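You operate a simulated robot arm through the tools that you are given. There is no shell and no other tool.

You are at the controls of a simulated robot arm. One attempt, no reset.

Task
Wipe the dust patch off the machine and shut the blue strap's buckle.
Fine: use the white rag from the teal box; put it back and slide the lid shut. What is to be rubbed or washed off counts as gone when no trace of it is left.

Only the result counts: the job must be done as asked and must still hold three seconds after the hand-in. Knocking over, shifting, dropping, spilling or breaking anything else fails it. A push-on lid holds only when it is set on centred and level and pressed home; a screw cap is set on level and turned clockwise until tight.

Robot
A 6-joint arm with a two-finger gripper, fixed in place. Base frame: the origin is on the floor under the middle of its stand, x ahead of it, y to its left, z up. Lengths are in mm, angles in degrees, forces in N, time in s.
It reaches about 1206 mm from its shoulder. Its first joint turns from -166.0 to 166.0 degrees. Payload 2.45 kg.
The tool frame sits at the grasp point between the pads (the TCP): z along the fingers, y along the line on which they close. The tips reach 20 mm beyond it. The gripper opens to 140 mm; its body begins 168 mm behind the TCP.
Orientation is told as [roll, pitch, yaw] about the base's x, y, z axes, in that order, counted from this pose: with the fingers straight down and closing along the base's y, the tool's x points along the base's -x, its y along +y and its z along -z.

Tools
- The arm moves only by the tool nudge_tool. Its argument "motion" is a list of rows, each a list of 3 entries, a list of its own where there are three numbers: the shift along the base's x, y, z in mm, then the turn, a rotation vector about the base's x, y, z in degrees, then the gripper command, from -1 (fully open) to 1 (shut), values between in proportion. In form: [[[dx, dy, dz], [wx, wy, wz], hand], ...]. A call has 1 to 20 rows; each row shifts and turns the commanded pose from where the row before left it. A row lasts 0.2 s, in which the tool goes at most 50 mm and 8.6 degrees; a call with a longer step from one row to the next is refused whole, and so is a gripper value outside its range. Where a pose cannot be reached the arm comes as near as it can. A force on the tool above 90 N (or 10 N above the force at the start of the call, whichever is more), or a blocked arm, ends the call early, and 0.2 s more pass. The fingers move at their own pace (about 45 mm/s each) and stop on an object; they squeeze with about 40 N. The grip force told is the motor's: it shows also when the fingers shut on nothing. Time passes only in rows, and 0.2 s behind the last, so rows that do not move let the fingers close. The reply holds the time, the measured pose of the TCP, the force on the tool along the base axes, the opening and the grip force, in the units named above and with some noise, with the torque about the TCP (base axes, N m) and any sound that the robot's microphone picked up.
- Cameras (640 x 400 px; columns grow to the right, rows downward): "scene" is fixed at [50.7, 498.9, 1559.9]; the picture's right is [0.30, -0.96, 0.00], its down [-0.71, -0.22, -0.67] and it looks along [0.64, 0.20, -0.74] (base axes); focal length 266 px, centre (320, 200). "wrist" rides on the gripper at [78, 11, -209] in the tool frame; the picture's right is [-0.14, 0.99, 0.00], its down [-0.92, -0.13, -0.37] and it looks along [-0.37, -0.05, 0.93] (tool axes); focal length 280 px, centre (320, 200).
- grab_frame(camera): a new picture of that camera. No time passes.
- locate(camera, pixels): for up to 12 pixels [column, row] of the newest picture of that camera ("zoom" is the newest enlarged one), the place [x, y, z] in the base frame of the surface seen there, good to about 2 mm. No time passes.
- inspect(camera, box): a new picture of the part [left, top, right, bottom] of that camera's present view, enlarged. No time passes.
- hand_in(): hands the job in; it is judged then, once.

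Leave the gripper open and the arm clear of the work at the hand-in unless told otherwise.

The tools are called after "Emit:" as a command line: name --argument value ..., lists and objects as JSON in quotes. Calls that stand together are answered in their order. nudge_tool: Moves the arm, as the interface text tells. Its arguments: {"type":"object","properties":{"motion":{"type":"array"}},"required":["motion"]} The other tools are called the same way: grab_frame (camera) takes a picture; locate (camera, pixels) gives the place of the surface under pixels of a picture; inspect (camera, box) takes an enlarged picture of a part of a camera's view; hand_in () hands the job in.

At the start:

```text
clock: 0.0
eef_pos: [222.9, 481.8, 1377.4]
tool_rot: [0.0, 0.0, -0.1]
ft_force: [-0.1, 1.0, 0.6]
wrist_torque: [-0.01, 0.0, -0.01]
opening: 139.7
grasp_force: 0.1
```

scene: 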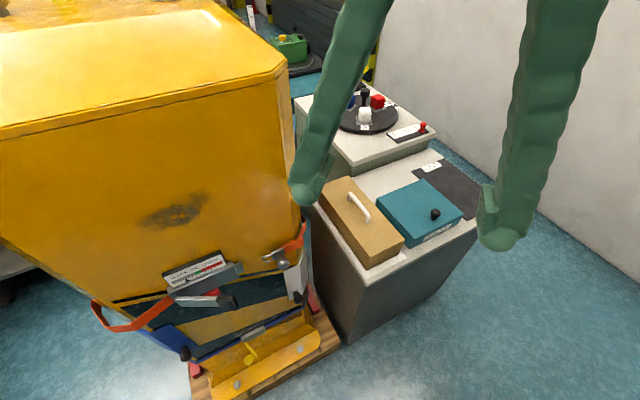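
wrist: 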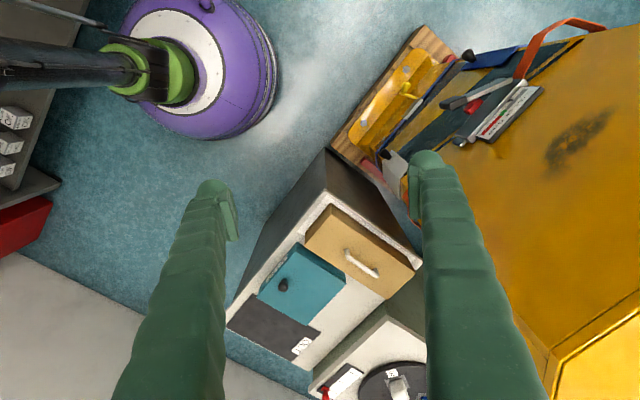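

I see a yellow machine with a dark dust patch near scene (172, 212), a teal box with a black knob near (425, 210), and buckle/strap things near (200, 290). First I look closer at each of them.

Emit:
inspect --camera "scene" --box '[80, 180, 340, 400]'

Emit:
inspect --camera "scene" --box '[300, 70, 500, 280]'

Emit:
inspect --camera "wrist" --box '[320, 10, 640, 210]'

Emit:
inspect --camera "wrist" --box '[200, 170, 440, 400]'

```text
1.82 times, centred on (210, 290) of scene
```

zoom: 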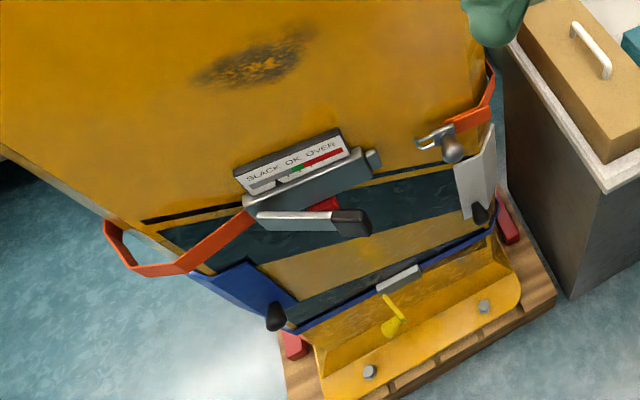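

```text
1.90 times, centred on (400, 175) of scene
```

zoom: 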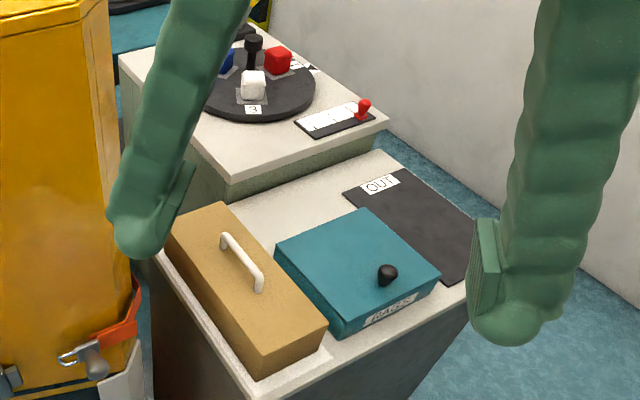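

```text
2.00 times, centred on (480, 110) of wrist
```

zoom: 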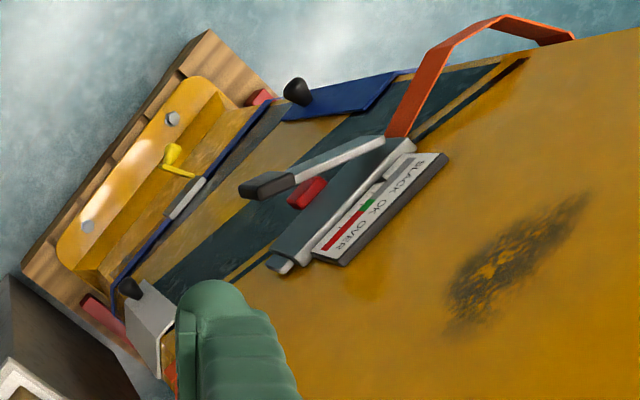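

```text
1.74 times, centred on (320, 285) of wrist
```

zoom: 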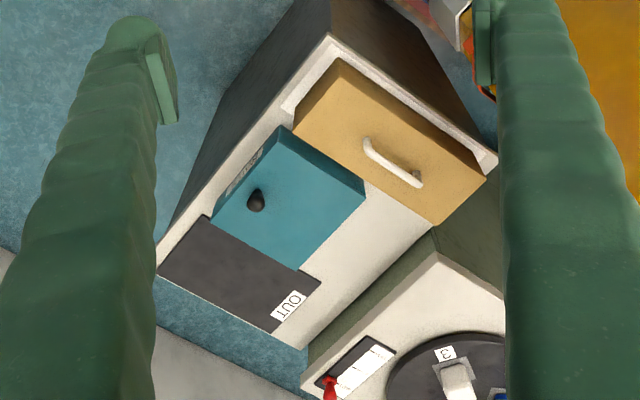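

I now measure the main points: the dust patch, the teal box and its knob, the tan box, and the strap parts, from the scene camera.

Emit:
inspect --camera "scene" --box '[150, 240, 320, 350]'

Emit:
locate --camera "scene" --pixels '[[172, 212], [140, 218], [205, 195], [20, 160], [280, 90], [290, 200], [120, 280], [435, 214], [378, 198], [412, 180], [462, 212], [413, 243]]'

Emit:
locate --camera "scene" --pixels '[[360, 207], [321, 196], [350, 178], [404, 238], [369, 265], [400, 165], [450, 190], [370, 278], [475, 225], [440, 153], [430, 167], [364, 115]]'

```text
3.64 times, centred on (235, 295) of scene
```

zoom: 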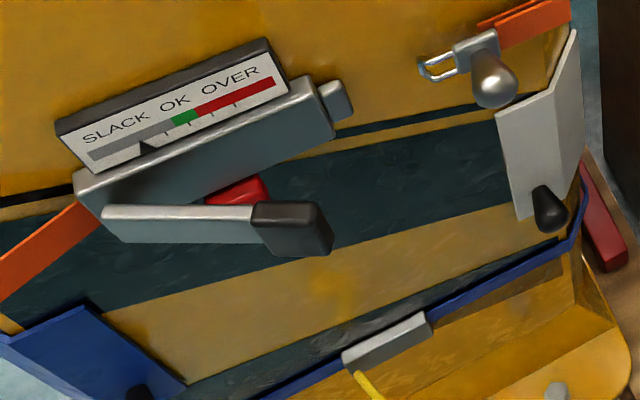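

```text
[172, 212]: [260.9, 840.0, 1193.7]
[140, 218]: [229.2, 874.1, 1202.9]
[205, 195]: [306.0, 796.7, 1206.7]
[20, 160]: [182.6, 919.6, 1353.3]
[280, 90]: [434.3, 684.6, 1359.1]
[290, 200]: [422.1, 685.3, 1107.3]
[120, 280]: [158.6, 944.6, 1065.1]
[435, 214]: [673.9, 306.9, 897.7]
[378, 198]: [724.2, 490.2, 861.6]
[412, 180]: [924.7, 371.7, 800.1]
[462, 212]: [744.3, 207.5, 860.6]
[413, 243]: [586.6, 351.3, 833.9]
```

```text
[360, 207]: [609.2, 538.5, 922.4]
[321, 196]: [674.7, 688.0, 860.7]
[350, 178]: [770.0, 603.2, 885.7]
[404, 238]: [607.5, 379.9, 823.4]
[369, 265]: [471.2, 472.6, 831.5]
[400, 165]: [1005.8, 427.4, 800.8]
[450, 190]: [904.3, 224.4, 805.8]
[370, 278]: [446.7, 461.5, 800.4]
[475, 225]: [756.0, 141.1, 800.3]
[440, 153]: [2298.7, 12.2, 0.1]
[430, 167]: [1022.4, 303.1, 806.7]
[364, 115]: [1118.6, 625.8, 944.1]
```

The machine's face is vertical, about x + y = 1102, its outside facing the robot. I next measure the strap and the buckle region from the scene camera, and what else stands around from the wrist camera.

Emit:
locate --camera "scene" --pixels '[[253, 333], [240, 338], [265, 326], [252, 347], [250, 357], [218, 350], [290, 312], [185, 353], [300, 300], [285, 262], [268, 258], [205, 299]]'

Emit:
grab_frame --camera "wrist"

Emit:
inspect --camera "scene" --box '[205, 300, 305, 370]'

Emit:
locate --camera "wrist" --pixels '[[180, 60], [230, 100], [20, 50], [15, 120], [20, 220], [100, 40], [440, 70], [405, 90], [380, 110], [570, 140], [285, 285], [300, 345]]'

```text
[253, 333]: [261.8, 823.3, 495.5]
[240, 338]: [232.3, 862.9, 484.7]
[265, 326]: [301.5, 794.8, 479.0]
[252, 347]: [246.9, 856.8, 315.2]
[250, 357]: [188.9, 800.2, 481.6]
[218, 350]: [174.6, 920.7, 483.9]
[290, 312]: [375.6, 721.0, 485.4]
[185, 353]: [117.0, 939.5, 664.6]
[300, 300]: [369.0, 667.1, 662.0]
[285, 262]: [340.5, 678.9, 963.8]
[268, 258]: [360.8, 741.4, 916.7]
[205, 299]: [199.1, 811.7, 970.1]
```

```text
taken
```

wrist: 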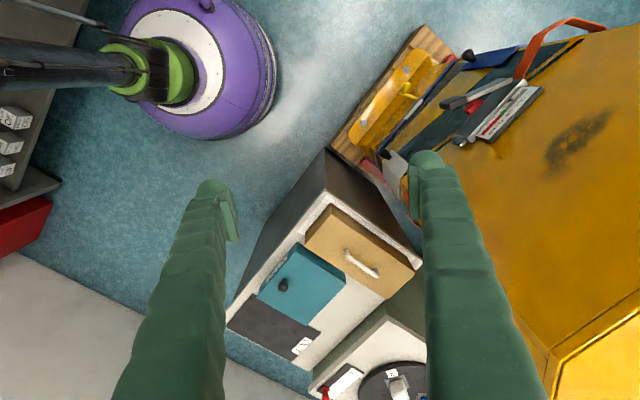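

```text
5.71 times, centred on (255, 335) of scene
```

zoom: 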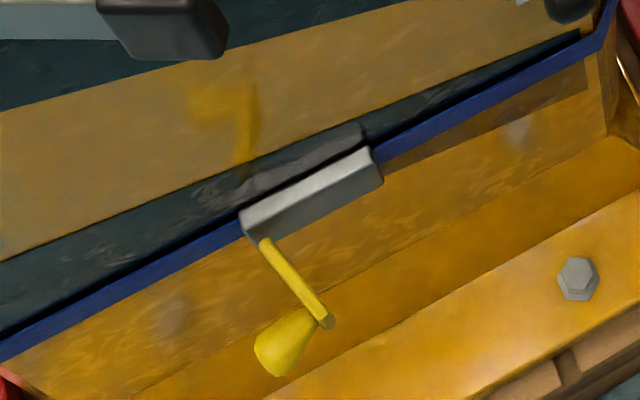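

```text
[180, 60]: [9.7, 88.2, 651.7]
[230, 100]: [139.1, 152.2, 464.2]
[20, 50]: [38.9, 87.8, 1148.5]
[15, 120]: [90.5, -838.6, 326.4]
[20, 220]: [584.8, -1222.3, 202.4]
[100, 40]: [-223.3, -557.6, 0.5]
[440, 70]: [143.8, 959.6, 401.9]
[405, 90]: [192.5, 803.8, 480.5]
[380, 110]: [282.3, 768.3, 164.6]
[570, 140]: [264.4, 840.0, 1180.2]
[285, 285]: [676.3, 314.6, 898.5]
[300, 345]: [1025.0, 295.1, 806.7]
```

The blue strap runs at about z = 482 along the face. Its buckle body is near [262, 823, 495], and a yellow lever stands out from it to about [189, 800, 482]. Before using it I will look at the teal box from closer, so I move above it at a safe height with the gripper open.

Emit:
nudge_tool --motion '[[[35, -13, -8], [0, 0, 0], -1], [[35, -13, -8], [0, 0, 0], -1], [[35, -13, -8], [0, 0, 0], -1], [[35, -13, -8], [0, 0, 0], -1], [[35, -13, -8], [0, 0, 0], -1], [[35, -13, -8], [0, 0, 0], -1], [[35, -13, -8], [0, 0, 0], -1], [[35, -13, -8], [0, 0, 0], -1], [[35, -13, -8], [0, 0, 0], -1], [[35, -13, -8], [0, 0, 0], -1], [[0, 0, -30], [0, 0, 0], -1], [[0, 0, -30], [0, 0, 0], -1], [[0, 0, -30], [0, 0, 0], -1]]'

Emit:
grab_frame --camera "wrist"

Emit:
grab_frame --camera "scene"

```text
clock: 2.8
eef_pos: [572.4, 354.8, 1207.4]
tool_rot: [0.0, -0.1, 0.1]
ft_force: [-0.7, 0.4, 0.8]
wrist_torque: [-0.01, 0.01, 0.02]
opening: 140.2
grasp_force: 0.0
```

```text
taken
```

wrist: 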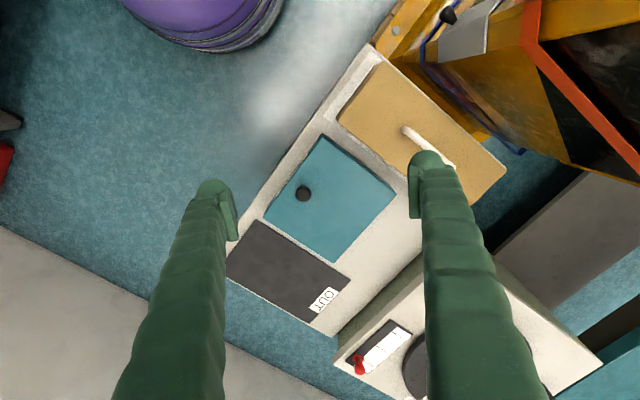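

```text
taken
```

scene: 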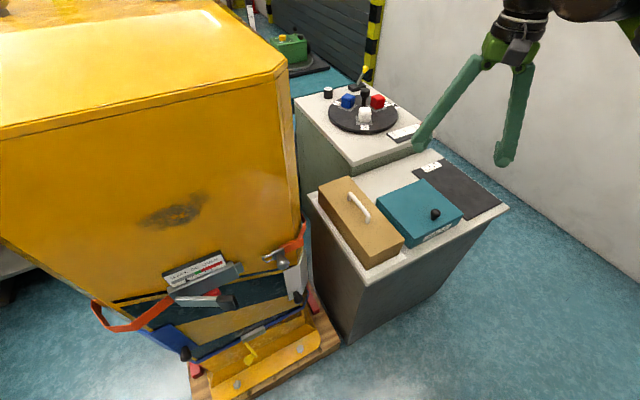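

The box is in clear view near wrist (330, 198) and the knob at (303, 193). I zoom on the box and measure its corners.

Emit:
inspect --camera "wrist" --box '[225, 110, 425, 280]'

Emit:
inspect --camera "scene" --box '[360, 160, 480, 260]'

Emit:
locate --camera "wrist" --pixels '[[303, 193], [324, 140], [391, 190], [333, 257], [267, 218], [320, 137], [263, 222], [372, 60], [343, 118], [480, 217], [310, 325], [340, 230]]'

```text
2.35 times, centred on (325, 195) of wrist
```

zoom: 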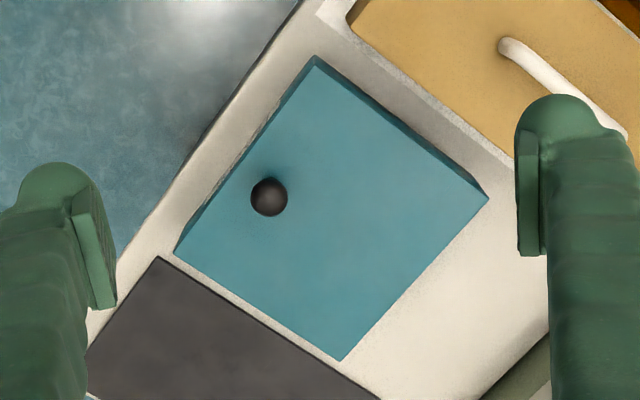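

```text
4.00 times, centred on (420, 210) of scene
```

zoom: 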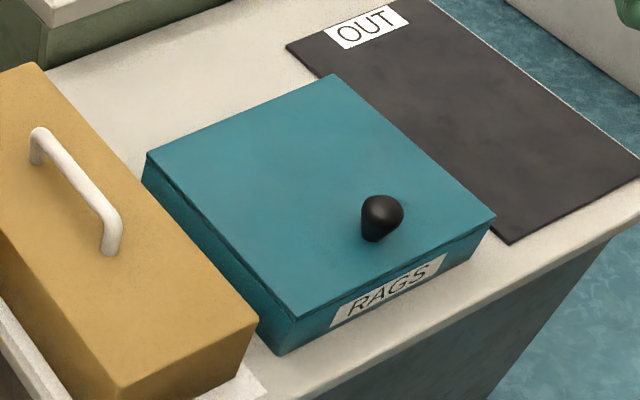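

```text
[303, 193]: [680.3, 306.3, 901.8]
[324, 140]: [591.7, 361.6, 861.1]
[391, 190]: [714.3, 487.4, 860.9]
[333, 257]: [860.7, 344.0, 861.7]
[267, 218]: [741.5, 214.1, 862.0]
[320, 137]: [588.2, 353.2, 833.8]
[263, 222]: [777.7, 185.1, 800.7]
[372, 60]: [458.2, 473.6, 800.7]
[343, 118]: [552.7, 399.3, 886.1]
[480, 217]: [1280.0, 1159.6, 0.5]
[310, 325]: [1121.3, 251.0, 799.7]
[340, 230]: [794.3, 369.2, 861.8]
```

The lid's top is at z ≈ 861, with corners near [591,361], [714,487], [861,344] and [741,214], so the box is turned 45 degrees. The knob is near the labelled side, so the lid likely slides along (0.707, 0.707). I zoom on the seams to see which way it opens.

Emit:
inspect --camera "scene" --box '[370, 175, 420, 245]'

Emit:
inspect --camera "scene" --box '[400, 195, 470, 250]'

Emit:
inspect --camera "wrist" --box '[255, 130, 335, 230]'

Emit:
inspect --camera "wrist" --box '[320, 130, 400, 270]'

```text
5.71 times, centred on (395, 210) of scene
```

zoom: 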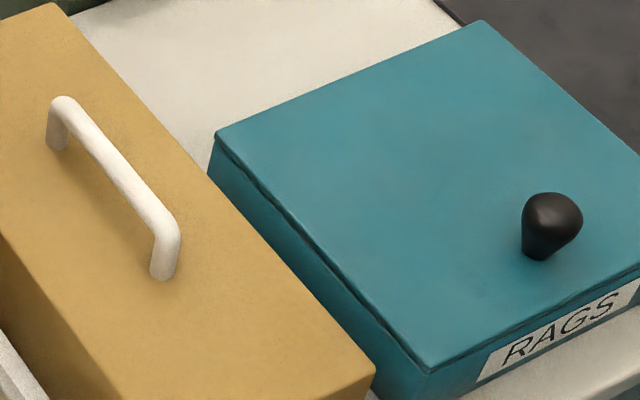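

```text
7.27 times, centred on (435, 222) of scene
```

zoom: 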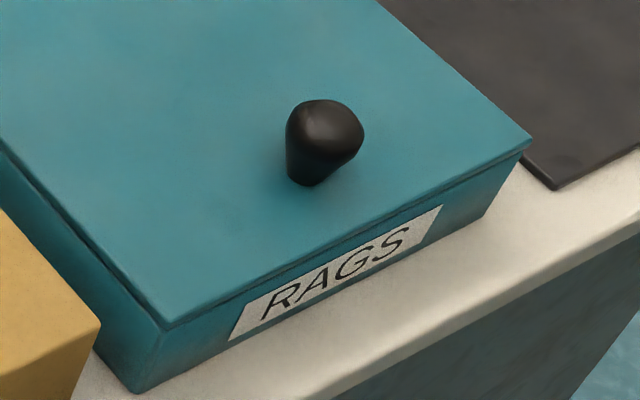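

```text
4.00 times, centred on (295, 180) of wrist
```

zoom: 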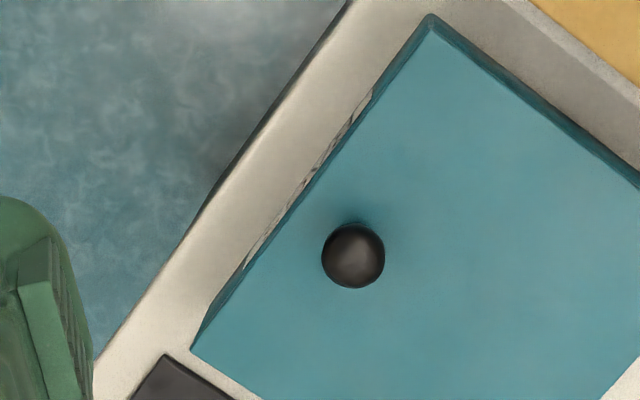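

```text
2.86 times, centred on (360, 200) of wrist
```

zoom: 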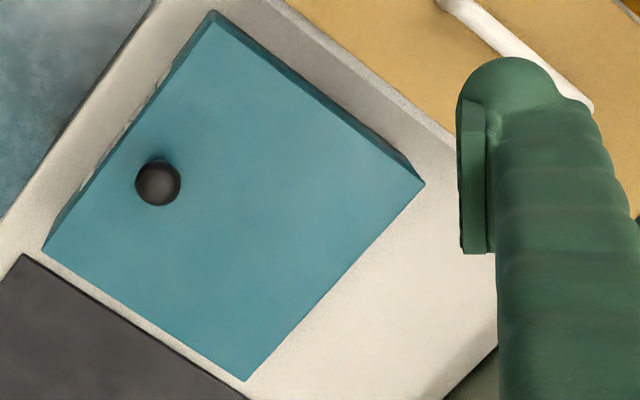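

The lid is a plate lying on the box, with no visible stop. I turn the hand -45 degrees so the fingers close along the slide direction, and hover above the knob at about [678, 307, 1000].

Emit:
nudge_tool --motion '[[[17.6, -8.0, -20], [0, 0, -7.5], -0.2], [[17.6, -8.0, -20], [0, 0, -7.5], -0.2], [[17.6, -8.0, -20], [0, 0, -7.5], -0.2], [[17.6, -8.0, -20], [0, 0, -7.5], -0.2], [[17.6, -8.0, -20], [0, 0, -7.5], -0.2], [[17.6, -8.0, -20], [0, 0, -7.5], -0.2], [[0, 0, -30], [0, 0, 0], -0.2], [[0, 0, -30], [0, 0, 0], -0.2], [[0, 0, -27], [0, 0, 0], -0.2]]'

Emit:
grab_frame --camera "wrist"

Emit:
grab_frame --camera "scene"

```text
clock: 4.8
eef_pos: [676.6, 302.8, 1001.0]
tool_rot: [0.0, 0.1, -45.0]
ft_force: [0.3, 0.1, 0.2]
wrist_torque: [0.0, -0.04, 0.0]
opening: 84.1
grasp_force: 0.0
```

```text
taken
```

wrist: 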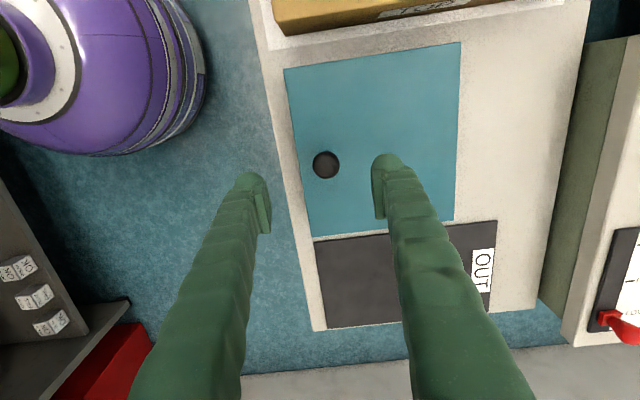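

```text
taken
```

scene: 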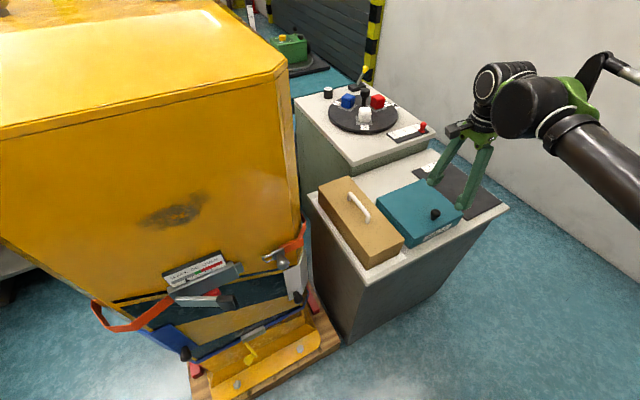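

The hand is above the knob, which shows at wrist (326, 164). I check its exact place and the lid edges in this view.

Emit:
locate --camera "wrist" --pixels '[[326, 160], [326, 168], [318, 164], [334, 164], [326, 174], [285, 70], [459, 43], [452, 219], [312, 234], [390, 110]]'

Emit:
inspect --camera "wrist" --box '[260, 30, 480, 250]'

```text
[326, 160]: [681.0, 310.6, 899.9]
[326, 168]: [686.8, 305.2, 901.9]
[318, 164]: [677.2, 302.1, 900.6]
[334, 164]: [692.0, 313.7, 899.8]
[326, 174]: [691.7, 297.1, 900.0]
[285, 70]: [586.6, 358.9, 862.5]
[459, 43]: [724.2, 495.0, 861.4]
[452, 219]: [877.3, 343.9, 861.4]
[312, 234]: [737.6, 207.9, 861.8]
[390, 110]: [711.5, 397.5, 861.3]
```

```text
1.82 times, centred on (370, 140) of wrist
```

zoom: 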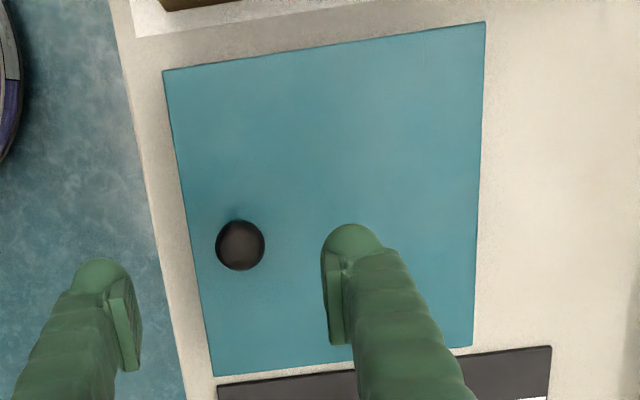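

The knob's centre is near [685, 307] with its top at z ≈ 901. I align over it and go down until the tips are about 7 mm above the lid, then close gently.

Emit:
nudge_tool --motion '[[[8.4, 3.7, -10], [0, 0, 0], -0.2], [[0, 0, -30], [0, 0, 0], -0.2], [[0, 0, -30], [0, 0, 0], -0.2], [[0, 0, -25], [0, 0, 0], -0.2], [[0, 0, -16], [0, 0, 0], -0.2], [[0, 0, 0], [0, 0, 0], -0.2]]'

Emit:
grab_frame --camera "wrist"

```text
clock: 6.2
eef_pos: [685.8, 306.8, 890.9]
tool_rot: [0.1, 0.1, -45.1]
ft_force: [0.1, 0.2, 0.7]
wrist_torque: [0.02, -0.05, -0.02]
opening: 84.1
grasp_force: 0.1
```

```text
taken
```

wrist: 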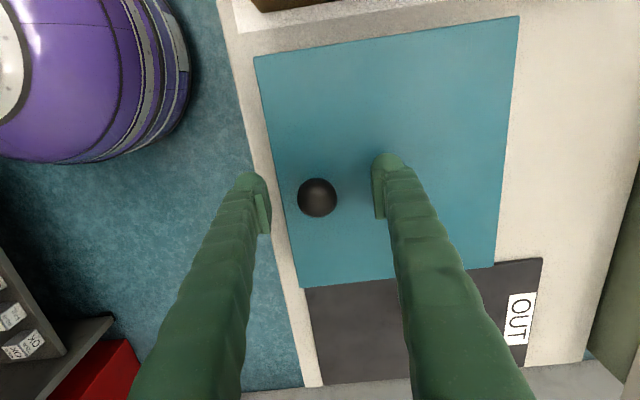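

The knob sits centred between the fingers. I close the gripper without moving.

Emit:
nudge_tool --motion '[[[0, 0, 0], [0, 0, 0], 0.3], [[0, 0, 0], [0, 0, 0], 0.6], [[0, 0, 0], [0, 0, 0], 0.8], [[0, 0, 0], [0, 0, 0], 0.8]]'

```text
clock: 7.2
eef_pos: [686.9, 306.7, 889.8]
tool_rot: [-0.1, 0.0, -45.0]
ft_force: [0.4, -0.3, -1.0]
wrist_torque: [-0.01, -0.01, -0.03]
opening: 28.7
grasp_force: 23.7
```

The knob is held (opening 28.7, 24 N). I try a small 4 mm push away from the robot, along (+x, +y), and read the force.

Emit:
nudge_tool --motion '[[[1.5, 1.5, 0], [0, 0, 0], 0.8], [[1.5, 1.5, 0], [0, 0, 0], 0.8]]'

```text
clock: 7.8
eef_pos: [689.9, 311.1, 889.8]
tool_rot: [0.1, 0.0, -44.8]
ft_force: [-2.5, 1.6, 6.0]
wrist_torque: [0.03, 0.1, 0.01]
opening: 27.9
grasp_force: 45.3
```

Little force. I check in the picture whether the lid slid on the box or the box itself moved.

Emit:
inspect --camera "scene" --box '[370, 165, 480, 255]'

Emit:
grab_frame --camera "wrist"

```text
4.44 times, centred on (425, 210) of scene
```

zoom: 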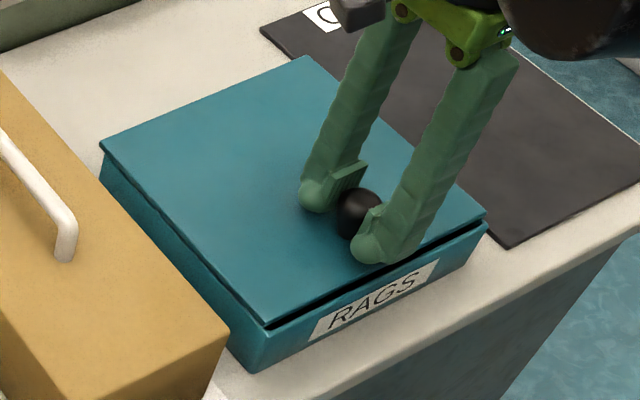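

```text
taken
```

wrist: 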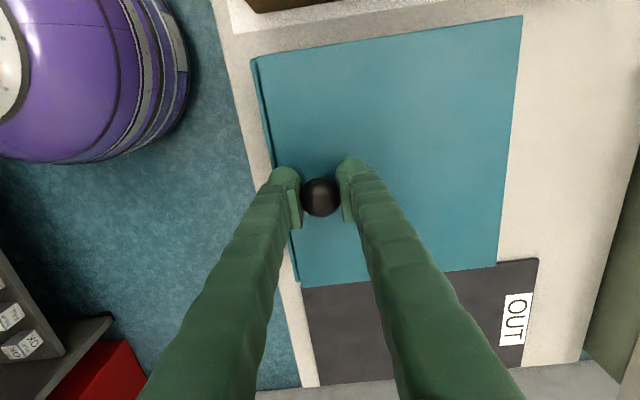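

The lid slid back and a dark gap opened at the labelled front edge; the box stayed. I keep sliding, 57 mm more, at a calm pace.

Emit:
nudge_tool --motion '[[[5, 5, 0], [0, 0, 0], 0.8], [[5, 5, 0], [0, 0, 0], 0.8], [[5, 5, 0], [0, 0, 0], 0.8], [[5, 5, 0], [0, 0, 0], 0.8], [[5, 5, 0], [0, 0, 0], 0.8], [[5, 5, 0], [0, 0, 0], 0.8], [[5, 5, 0], [0, 0, 0], 0.8], [[5, 5, 0], [0, 0, 0], 0.8]]'

Emit:
inspect --camera "scene" --box '[370, 155, 480, 255]'

Emit:
grab_frame --camera "wrist"

```text
clock: 9.6
eef_pos: [730.4, 350.5, 890.5]
tool_rot: [0.0, -0.1, -44.9]
ft_force: [-8.5, 7.3, 29.0]
wrist_torque: [-0.06, -0.01, 0.05]
opening: 28.0
grasp_force: 44.8
```

```text
4.00 times, centred on (425, 205) of scene
```

zoom: 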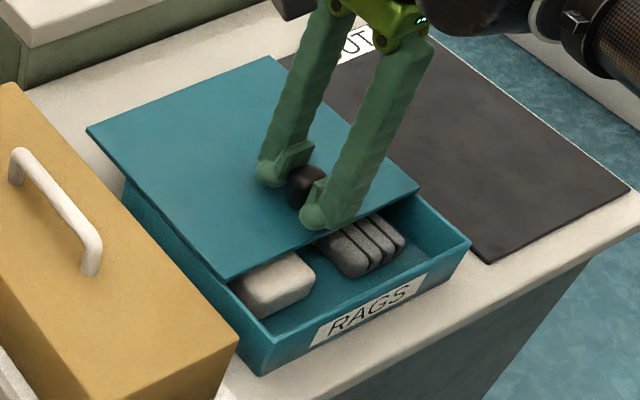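

```text
taken
```

wrist: 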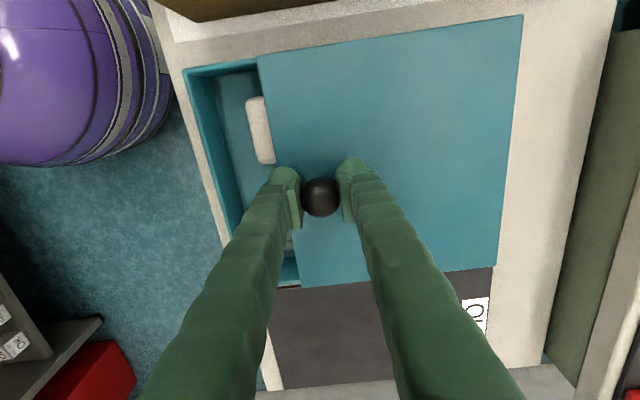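

Inside I see a white rag (left, near zoom (275, 283)) and a grey striped one (right). The upward force on the tool grew to 29 N, so I check whether the lid's path climbs by measuring the lid's height.

Emit:
locate --camera "wrist" --pixels '[[262, 62], [518, 22], [494, 262], [310, 282], [275, 120], [400, 60], [480, 150], [258, 120], [262, 150], [200, 90], [190, 75], [230, 225]]'

Emit:
locate --camera "zoom" --pixels '[[90, 130], [270, 60], [415, 185], [228, 275], [270, 280], [365, 245], [268, 345], [465, 245], [150, 200], [300, 320]]'

```text
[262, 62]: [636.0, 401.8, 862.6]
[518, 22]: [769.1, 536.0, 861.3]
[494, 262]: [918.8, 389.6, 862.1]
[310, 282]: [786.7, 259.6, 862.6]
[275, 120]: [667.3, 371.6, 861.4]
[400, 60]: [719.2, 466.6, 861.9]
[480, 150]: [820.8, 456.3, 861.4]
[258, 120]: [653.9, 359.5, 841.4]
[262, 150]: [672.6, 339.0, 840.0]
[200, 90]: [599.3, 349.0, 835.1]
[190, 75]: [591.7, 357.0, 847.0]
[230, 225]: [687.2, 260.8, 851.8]
```

```text
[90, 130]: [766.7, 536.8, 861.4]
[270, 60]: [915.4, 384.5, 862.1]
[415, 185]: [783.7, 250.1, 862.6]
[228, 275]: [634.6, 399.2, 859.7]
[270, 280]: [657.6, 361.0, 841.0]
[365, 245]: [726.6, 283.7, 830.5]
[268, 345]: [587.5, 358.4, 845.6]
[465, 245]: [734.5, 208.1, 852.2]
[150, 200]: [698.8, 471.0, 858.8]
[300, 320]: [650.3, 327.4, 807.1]
```

The lid stays level at z ≈ 861.5, so the force comes from small misalignment. I trim the pose slightly (up 0.8 mm, sideways 0.3 mm) and slide further in steps.

Emit:
nudge_tool --motion '[[[-0.3, 0.3, 0.8], [0, 0, 0], 0.8], [[5, 5, 0.1], [0, 0, 0], 0.8], [[5, 5, 0.1], [0, 0, 0], 0.8], [[5, 5, 0.1], [0, 0, 0], 0.8], [[5, 5, 0.1], [0, 0, 0], 0.8]]'

Emit:
inspect --camera "scene" --box '[370, 155, 480, 255]'

Emit:
grab_frame --camera "wrist"

```text
clock: 10.8
eef_pos: [750.5, 371.4, 889.9]
tool_rot: [0.0, 0.0, -44.9]
ft_force: [-8.1, 10.4, -20.5]
wrist_torque: [0.01, -0.04, -0.03]
opening: 28.2
grasp_force: 44.8
```

```text
4.00 times, centred on (425, 205) of scene
```

zoom: 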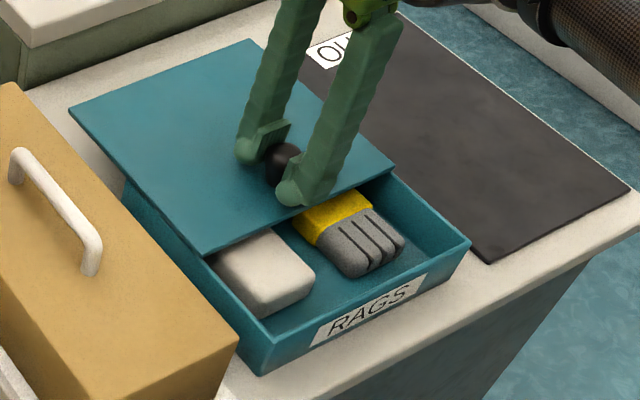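

```text
taken
```

wrist: 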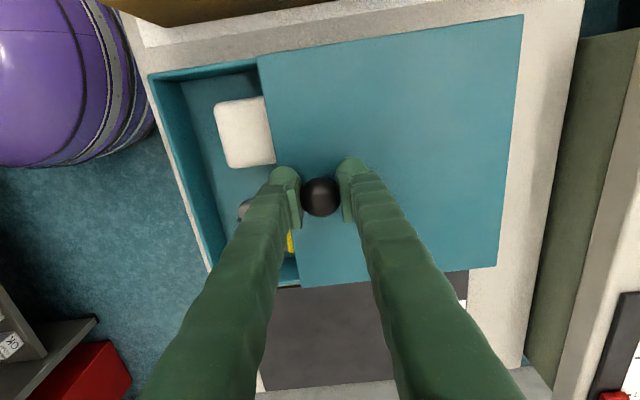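

The grey thing is a glove; the white rag is the block on the left. I slide the lid further, trimming the height 0.5 mm back down.

Emit:
nudge_tool --motion '[[[-0.4, 0.4, -0.4], [0, 0, 0], 0.8], [[5, 5, 0], [0, 0, 0], 0.8], [[5, 5, 0], [0, 0, 0], 0.8], [[5, 5, 0], [0, 0, 0], 0.8], [[5, 5, 0], [0, 0, 0], 0.8]]'

Emit:
inspect --camera "scene" --box '[370, 155, 480, 255]'

Emit:
grab_frame --camera "wrist"

```text
clock: 12.0
eef_pos: [769.3, 390.3, 890.0]
tool_rot: [0.0, 0.0, -45.0]
ft_force: [-4.3, 3.6, -14.8]
wrist_torque: [0.07, 0.13, 0.07]
opening: 28.0
grasp_force: 45.1
```

```text
4.00 times, centred on (425, 205) of scene
```

zoom: 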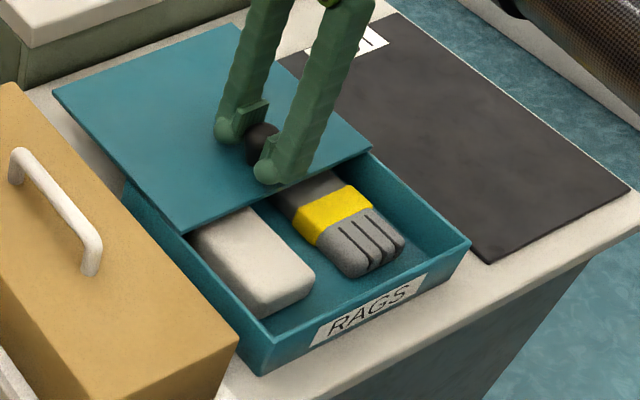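

```text
taken
```

wrist: 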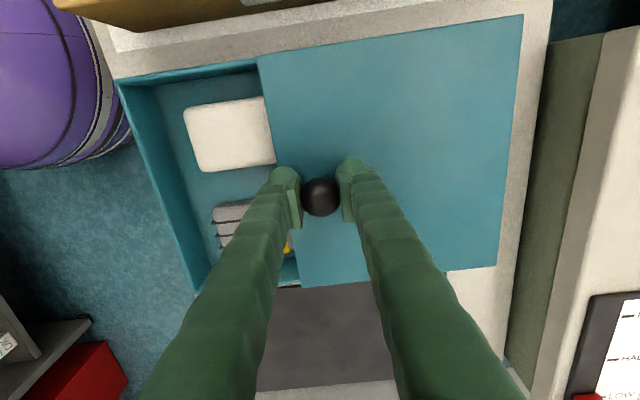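

The lid is 118 mm open and the rag still reaches under it. I slide gently onward, 3 mm steps, watching for a stop.

Emit:
nudge_tool --motion '[[[-0.2, 0.2, -0.3], [0, 0, 0], 0.8], [[2.5, 2.5, 0], [0, 0, 0], 0.8], [[2.5, 2.5, 0], [0, 0, 0], 0.8], [[2.5, 2.5, 0], [0, 0, 0], 0.8], [[2.5, 2.5, 0], [0, 0, 0], 0.8]]'

Emit:
grab_frame --camera "wrist"

```text
clock: 13.2
eef_pos: [779.8, 401.0, 890.4]
tool_rot: [0.1, 0.0, -45.0]
ft_force: [2.9, -2.8, 7.6]
wrist_torque: [0.03, 0.11, 0.03]
opening: 28.0
grasp_force: 45.5
```

```text
taken
```

wrist: 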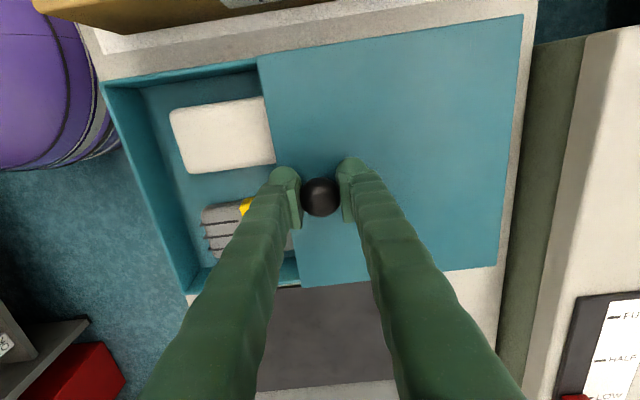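

Still free. I check the space between the lid's back edge and the taller table behind it before moving on.

Emit:
locate --camera "wrist" --pixels '[[521, 20], [510, 150], [497, 260], [534, 30], [548, 60], [575, 70], [520, 230], [570, 200], [190, 120], [260, 110], [265, 155], [180, 165]]'

```text
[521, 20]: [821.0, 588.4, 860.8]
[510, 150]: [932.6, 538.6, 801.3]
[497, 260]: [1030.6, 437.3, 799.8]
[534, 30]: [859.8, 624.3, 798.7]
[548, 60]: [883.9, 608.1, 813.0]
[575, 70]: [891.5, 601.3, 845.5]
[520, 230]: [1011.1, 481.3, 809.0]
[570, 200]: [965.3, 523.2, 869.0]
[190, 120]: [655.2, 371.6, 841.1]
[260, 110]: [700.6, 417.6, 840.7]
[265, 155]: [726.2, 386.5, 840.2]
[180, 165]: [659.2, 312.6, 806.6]
```

The lid has about 58 mm free behind it. I slide it another 21 mm.

Emit:
nudge_tool --motion '[[[2.5, 2.5, 0], [0, 0, 0], 0.8], [[2.5, 2.5, 0], [0, 0, 0], 0.8], [[2.5, 2.5, 0], [0, 0, 0], 0.8], [[2.5, 2.5, 0], [0, 0, 0], 0.8], [[2.5, 2.5, 0], [0, 0, 0], 0.8], [[2.5, 2.5, 0], [0, 0, 0], 0.8]]'

Emit:
grab_frame --camera "wrist"

Emit:
inspect --camera "scene" --box '[360, 145, 480, 255]'

```text
clock: 14.6
eef_pos: [795.0, 414.2, 889.7]
tool_rot: [0.0, 0.0, -45.0]
ft_force: [11.4, -12.1, 9.1]
wrist_torque: [-0.05, 0.03, -0.03]
opening: 27.9
grasp_force: 45.1
```

```text
taken
```

wrist: 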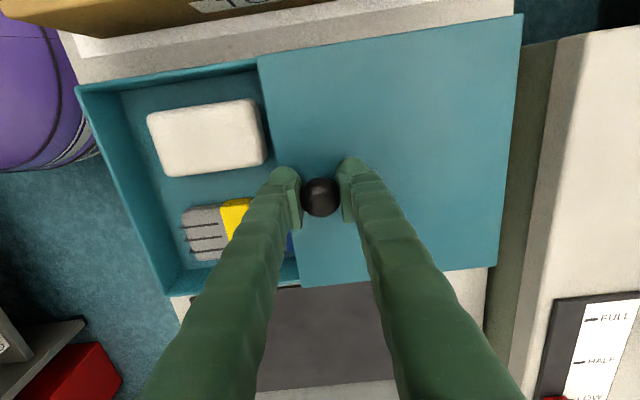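

```text
3.64 times, centred on (420, 200) of scene
```

zoom: 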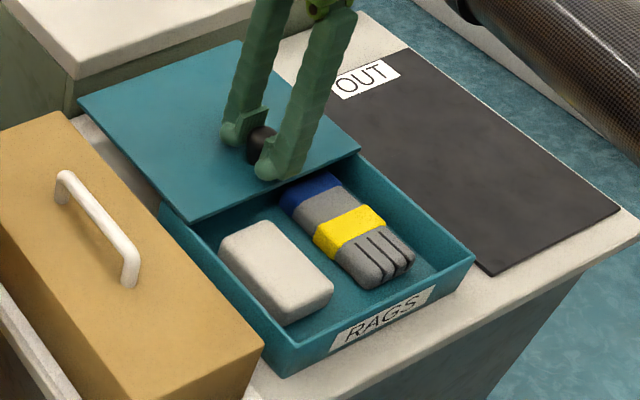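

The whole white rag (about 110 × 60 mm) is now free. I loosen the grip only slightly first, with the fingers still around the knob, to see whether the lid stays by itself.

Emit:
nudge_tool --motion '[[[0.4, -0.4, 0], [0, 0, 0], 0.8], [[0, 0, 0], [0, 0, 0], 0.5], [[0, 0, 0], [0, 0, 0], 0.45], [[0, 0, 0], [0, 0, 0], 0.45]]'

Emit:
inspect --camera "scene" --box '[360, 145, 480, 255]'

Emit:
grab_frame --camera "wrist"

```text
clock: 15.6
eef_pos: [793.5, 416.9, 891.3]
tool_rot: [0.0, 0.0, -44.9]
ft_force: [0.5, -0.6, 0.3]
wrist_torque: [0.01, 0.02, 0.0]
opening: 38.5
grasp_force: 0.1
```

```text
3.64 times, centred on (420, 200) of scene
```

zoom: 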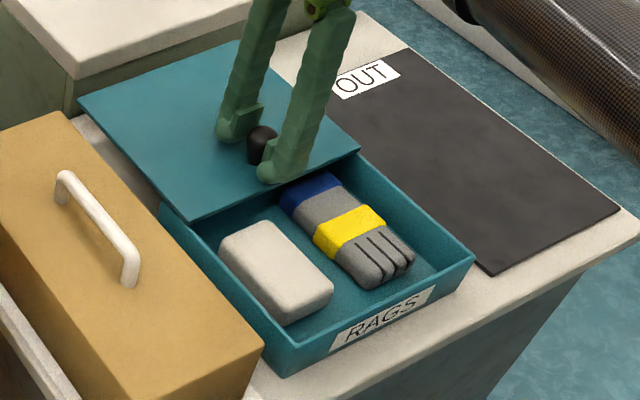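

```text
taken
```

wrist: 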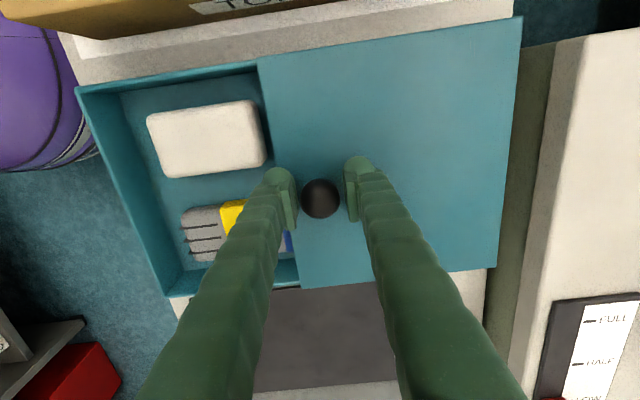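

The lid holds by itself. I measure the rag's outline and the glove's, then lift off.

Emit:
locate --camera "wrist" --pixels '[[150, 118], [250, 102], [264, 158], [168, 174], [207, 138], [135, 110], [185, 190], [205, 250], [190, 215], [120, 90], [160, 270], [255, 68]]'

Emit:
nudge_tool --motion '[[[0, 0, 0], [0, 0, 0], 0.1], [[0, 0, 0], [0, 0, 0], 0.1], [[0, 0, 20], [0, 0, 0], 0.1], [[0, 0, 30], [0, 0, 0], 0.0], [[0, 0, 40], [0, 0, 0], -0.2], [[0, 0, 40], [0, 0, 0], -0.2]]'

```text
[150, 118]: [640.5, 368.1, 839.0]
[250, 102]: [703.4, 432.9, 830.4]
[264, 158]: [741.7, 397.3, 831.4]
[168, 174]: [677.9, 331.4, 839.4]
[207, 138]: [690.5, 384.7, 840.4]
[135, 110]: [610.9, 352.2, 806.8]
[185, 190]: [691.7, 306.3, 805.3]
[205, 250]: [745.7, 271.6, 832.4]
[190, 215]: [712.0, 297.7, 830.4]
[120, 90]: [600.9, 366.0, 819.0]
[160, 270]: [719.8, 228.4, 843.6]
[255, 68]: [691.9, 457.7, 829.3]
```

```text
clock: 17.0
eef_pos: [795.3, 414.8, 1019.1]
tool_rot: [0.1, 0.0, -45.1]
ft_force: [0.0, -0.6, 0.4]
wrist_torque: [0.02, -0.01, 0.05]
opening: 83.9
grasp_force: 0.1
```

The rag's top is at z ≈ 840, its middle at [691, 382], about 95–110 mm long along (1, 1) and 55 mm wide; the floor is z ≈ 806. I move over it at height and turn the hand by another -90 degrees so the fingers close across its width.

Emit:
nudge_tool --motion '[[[-9.5, -3, 0], [0, 0, -8.18], -0.5], [[-9.5, -3, 0], [0, 0, -8.18], -0.5], [[-9.5, -3, 0], [0, 0, -8.18], -0.5], [[-9.5, -3, 0], [0, 0, -8.18], -0.5], [[-9.5, -3, 0], [0, 0, -8.18], -0.5], [[-9.5, -3, 0], [0, 0, -8.18], -0.5], [[-9.5, -3, 0], [0, 0, -8.18], -0.5], [[-9.5, -3, 0], [0, 0, -8.18], -0.5], [[-9.5, -3, 0], [0, 0, -8.18], -0.5], [[-9.5, -3, 0], [0, 0, -8.18], -0.5], [[-9.4, -2.4, 0], [0, 0, -8.2], -0.5]]'

Emit:
grab_frame --camera "wrist"

Emit:
grab_frame --camera "scene"

```text
clock: 19.4
eef_pos: [690.7, 382.7, 1020.1]
tool_rot: [-0.1, -0.1, -135.1]
ft_force: [-0.7, 0.6, -0.7]
wrist_torque: [-0.04, 0.03, -0.01]
opening: 105.0
grasp_force: 0.0
```

```text
taken
```

wrist: 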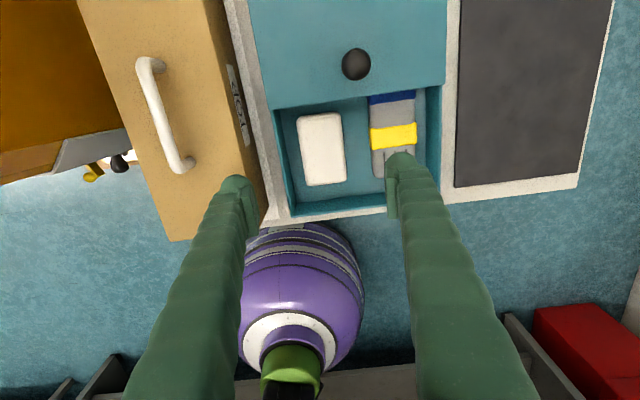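

```text
taken
```

scene: 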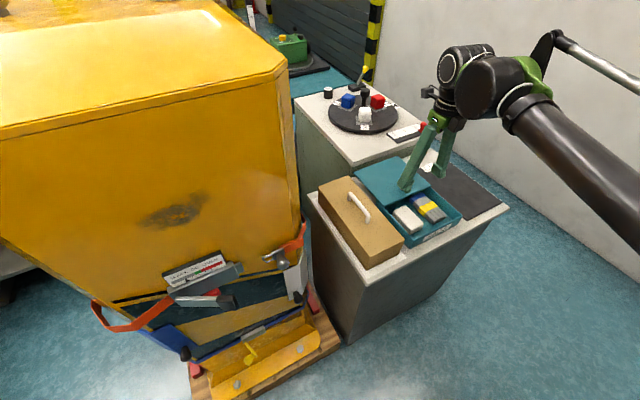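

The rag is visible at wrist (322, 150), between the fingers. I zoom and measure the rag's sides, the box's left wall and the glove's edge to fit the fingers in the gaps.

Emit:
inspect --camera "wrist" --box '[225, 70, 465, 230]'

Emit:
locate --camera "wrist" --pixels '[[299, 150], [303, 150], [343, 150], [346, 150], [292, 150], [286, 150], [281, 150], [371, 150], [360, 150], [322, 116], [322, 183], [322, 150]]'

```text
2.50 times, centred on (345, 150) of wrist
```

zoom: 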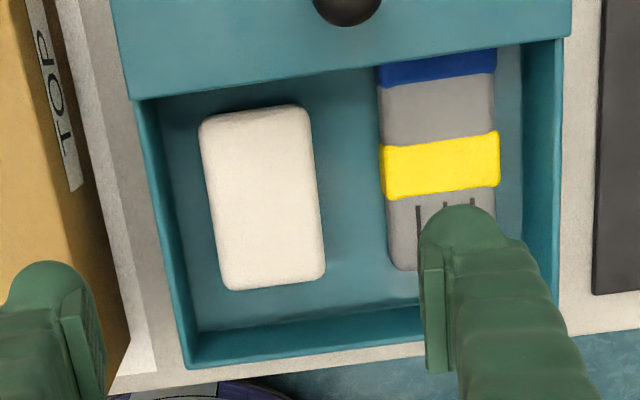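

```text
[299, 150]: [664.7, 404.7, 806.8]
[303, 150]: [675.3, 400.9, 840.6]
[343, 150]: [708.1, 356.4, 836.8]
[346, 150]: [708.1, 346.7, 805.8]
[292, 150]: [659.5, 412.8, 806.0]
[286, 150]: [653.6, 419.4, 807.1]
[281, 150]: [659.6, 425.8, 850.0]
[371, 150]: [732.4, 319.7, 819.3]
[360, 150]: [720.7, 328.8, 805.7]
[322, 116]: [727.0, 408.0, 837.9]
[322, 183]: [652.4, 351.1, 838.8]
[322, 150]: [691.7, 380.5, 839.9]
```

The gap left of the rag is about 24 mm (to the inner wall at v≈-166) and 40 mm on the right to the glove. I measure the fingers' thickness near their tips to see if they fit.

Emit:
locate --camera "wrist" --pixels '[[235, 180], [226, 185], [222, 190], [218, 200], [245, 190], [252, 200], [388, 170], [396, 170], [400, 158], [415, 158], [424, 165], [430, 175]]'

Emit:
inspect --camera "scene" --box '[380, 90, 480, 210]'

```text
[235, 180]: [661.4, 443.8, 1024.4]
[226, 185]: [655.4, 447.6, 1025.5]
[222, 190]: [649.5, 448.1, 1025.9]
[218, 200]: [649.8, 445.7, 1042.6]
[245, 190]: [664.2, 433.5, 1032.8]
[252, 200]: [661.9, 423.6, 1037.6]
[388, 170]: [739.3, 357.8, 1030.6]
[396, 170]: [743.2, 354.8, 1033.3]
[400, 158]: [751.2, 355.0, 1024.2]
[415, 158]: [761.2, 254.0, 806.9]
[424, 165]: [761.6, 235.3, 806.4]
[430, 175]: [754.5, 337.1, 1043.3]
```

```text
3.33 times, centred on (430, 150) of scene
```

zoom: 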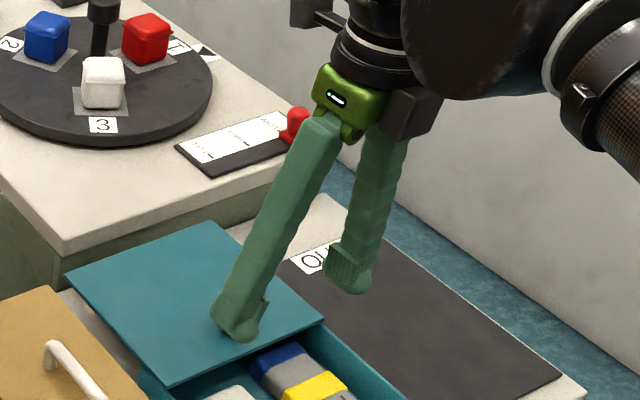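

The fingers are about 23–25 mm thick along their closing line. I sample the near finger's surface in the zoomed scene picture to learn its width across too.

Emit:
locate --camera "zoom" --pixels '[[216, 308], [225, 320], [240, 335], [258, 325], [262, 305], [250, 270], [240, 255], [280, 270], [330, 260], [345, 265], [366, 275], [350, 290]]'

```text
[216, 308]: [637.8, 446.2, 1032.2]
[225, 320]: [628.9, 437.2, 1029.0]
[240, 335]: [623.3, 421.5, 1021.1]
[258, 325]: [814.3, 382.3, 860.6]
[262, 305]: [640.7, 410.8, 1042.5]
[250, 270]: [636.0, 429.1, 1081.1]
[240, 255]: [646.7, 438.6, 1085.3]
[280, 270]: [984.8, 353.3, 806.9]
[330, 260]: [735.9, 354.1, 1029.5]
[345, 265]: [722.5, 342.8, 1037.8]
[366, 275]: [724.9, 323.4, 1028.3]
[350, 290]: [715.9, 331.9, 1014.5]
```

Near the tips each finger is about 30 mm thick and 40 mm wide, too thick for the 24 mm gap beside the left wall. Gripping the rag along its length fits better (about 35 mm in front), but the lid must go back a little more. I turn back to -45 degrees above the knob.

Emit:
nudge_tool --motion '[[[9.4, 3, 0], [0, 0, 8.18], -0.3], [[9.4, 3, 0], [0, 0, 8.18], -0.3], [[9.4, 3, 0], [0, 0, 8.18], -0.3], [[9.4, 3, 0], [0, 0, 8.18], -0.3], [[9.4, 3, 0], [0, 0, 8.18], -0.3], [[9.4, 3, 0], [0, 0, 8.18], -0.3], [[9.4, 3, 0], [0, 0, 8.18], -0.3], [[9.4, 3, 0], [0, 0, 8.18], -0.3], [[9.4, 3, 0], [0, 0, 8.18], -0.2], [[9.4, 3, 0], [0, 0, 8.18], -0.2], [[9, 3.4, 0], [0, 0, 8.2], -0.2], [[0, 0, 0], [0, 0, 0], -0.2]]'

Emit:
grab_frame --camera "wrist"

```text
clock: 22.0
eef_pos: [793.8, 417.0, 1018.4]
tool_rot: [0.0, 0.0, -44.8]
ft_force: [-0.4, 0.4, 0.3]
wrist_torque: [-0.03, -0.01, 0.01]
opening: 83.8
grasp_force: 0.1
```

```text
taken
```

wrist: 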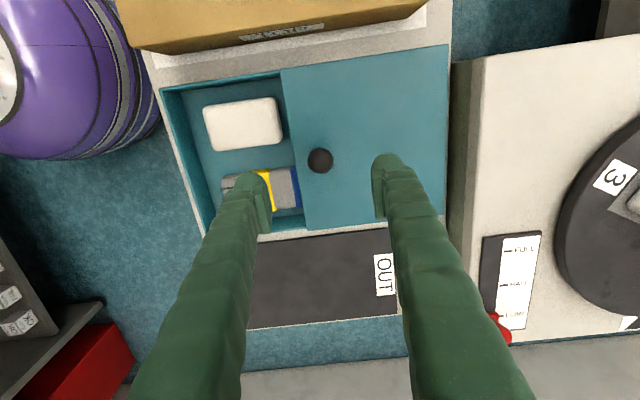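

The knob is centred between the fingers again at (320, 160). I go down and close on it.

Emit:
nudge_tool --motion '[[[0, 0, -40], [0, 0, 0], -0.2], [[0, 0, -40], [0, 0, 0], -0.2], [[0, 0, -30], [0, 0, 0], -0.2], [[0, 0, -18], [0, 0, 0], -0.2], [[0, 0, 0], [0, 0, 0], 0.2], [[0, 0, 0], [0, 0, 0], 0.6], [[0, 0, 0], [0, 0, 0], 0.8], [[0, 0, 0], [0, 0, 0], 0.8]]'

Emit:
nudge_tool --motion '[[[2.5, 2.5, 0], [0, 0, 0], 0.8], [[2.5, 2.5, 0], [0, 0, 0], 0.8], [[2.5, 2.5, 0], [0, 0, 0], 0.8]]'

```text
clock: 23.8
eef_pos: [791.2, 416.9, 891.8]
tool_rot: [0.0, 0.0, -45.1]
ft_force: [0.2, -0.1, -0.8]
wrist_torque: [-0.03, -0.02, -0.01]
opening: 28.9
grasp_force: 24.2
```

```text
clock: 24.6
eef_pos: [800.2, 424.1, 892.6]
tool_rot: [0.1, 0.0, -45.1]
ft_force: [1.6, -1.0, 0.8]
wrist_torque: [-0.05, 0.02, -0.05]
opening: 28.6
grasp_force: 45.1
```

The lid still moves freely. I slide it about 14 mm more and look.

Emit:
nudge_tool --motion '[[[2.5, 2.5, 0], [0, 0, 0], 0.8], [[2.5, 2.5, 0], [0, 0, 0], 0.8], [[2.5, 2.5, 0], [0, 0, 0], 0.8], [[2.5, 2.5, 0], [0, 0, 0], 0.8]]'

Emit:
grab_frame --camera "wrist"

Emit:
inspect --camera "scene" --box '[360, 145, 480, 255]'

```text
clock: 25.6
eef_pos: [811.1, 435.4, 892.0]
tool_rot: [0.0, 0.0, -44.9]
ft_force: [0.8, -1.0, 12.1]
wrist_torque: [-0.04, -0.02, 0.01]
opening: 28.5
grasp_force: 45.6
```

```text
taken
```

wrist: 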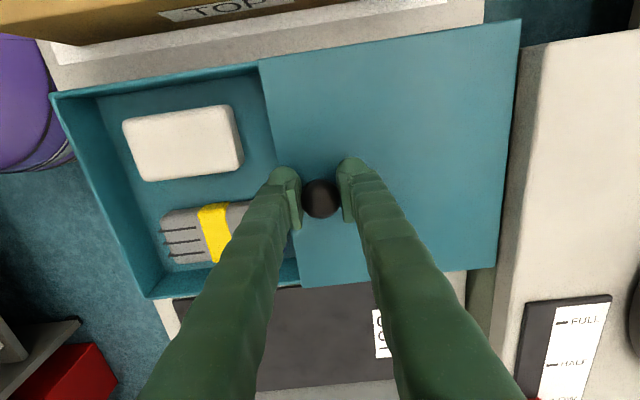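

```text
3.64 times, centred on (420, 200) of scene
```

zoom: 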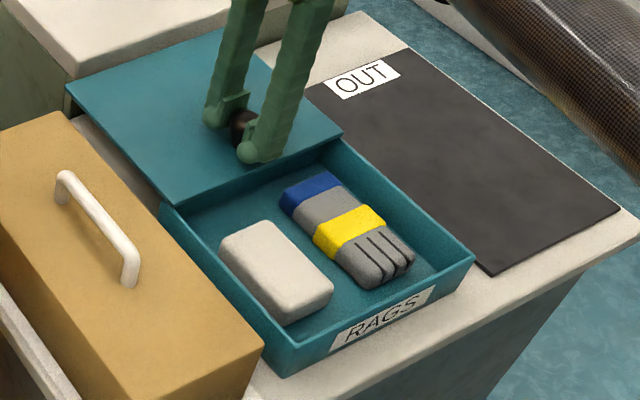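

The lid is now about 177 mm back and the rag has about 40 mm free behind it. I loosen the grip slightly to check that the lid still stays.

Emit:
nudge_tool --motion '[[[0, 0, 0], [0, 0, 0], 0.5], [[0, 0, 0], [0, 0, 0], 0.45], [[0, 0, 0], [0, 0, 0], 0.45]]'

Emit:
grab_frame --camera "wrist"

Emit:
locate --camera "wrist" --pixels '[[123, 125], [228, 106], [242, 166], [145, 180], [185, 143], [275, 120], [508, 40], [490, 255], [105, 130], [92, 110], [262, 64], [255, 120]]'

```text
clock: 26.4
eef_pos: [811.3, 435.1, 891.2]
tool_rot: [-0.1, 0.0, -45.0]
ft_force: [-0.6, -0.2, -0.5]
wrist_torque: [0.0, 0.02, 0.0]
opening: 38.8
grasp_force: 0.1
```

```text
taken
```

wrist: 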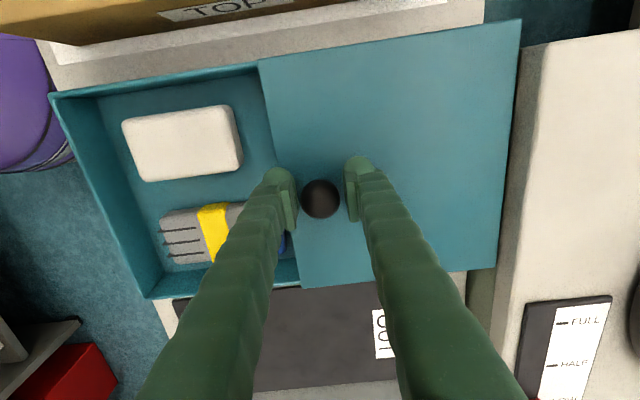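

```text
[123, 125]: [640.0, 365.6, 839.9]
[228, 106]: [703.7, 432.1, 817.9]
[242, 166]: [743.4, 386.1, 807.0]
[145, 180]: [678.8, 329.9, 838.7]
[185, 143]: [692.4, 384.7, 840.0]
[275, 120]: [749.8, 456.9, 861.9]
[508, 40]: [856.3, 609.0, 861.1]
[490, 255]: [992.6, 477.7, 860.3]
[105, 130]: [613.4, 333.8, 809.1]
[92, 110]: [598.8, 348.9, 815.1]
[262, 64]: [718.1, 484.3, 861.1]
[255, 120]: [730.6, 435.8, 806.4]
```

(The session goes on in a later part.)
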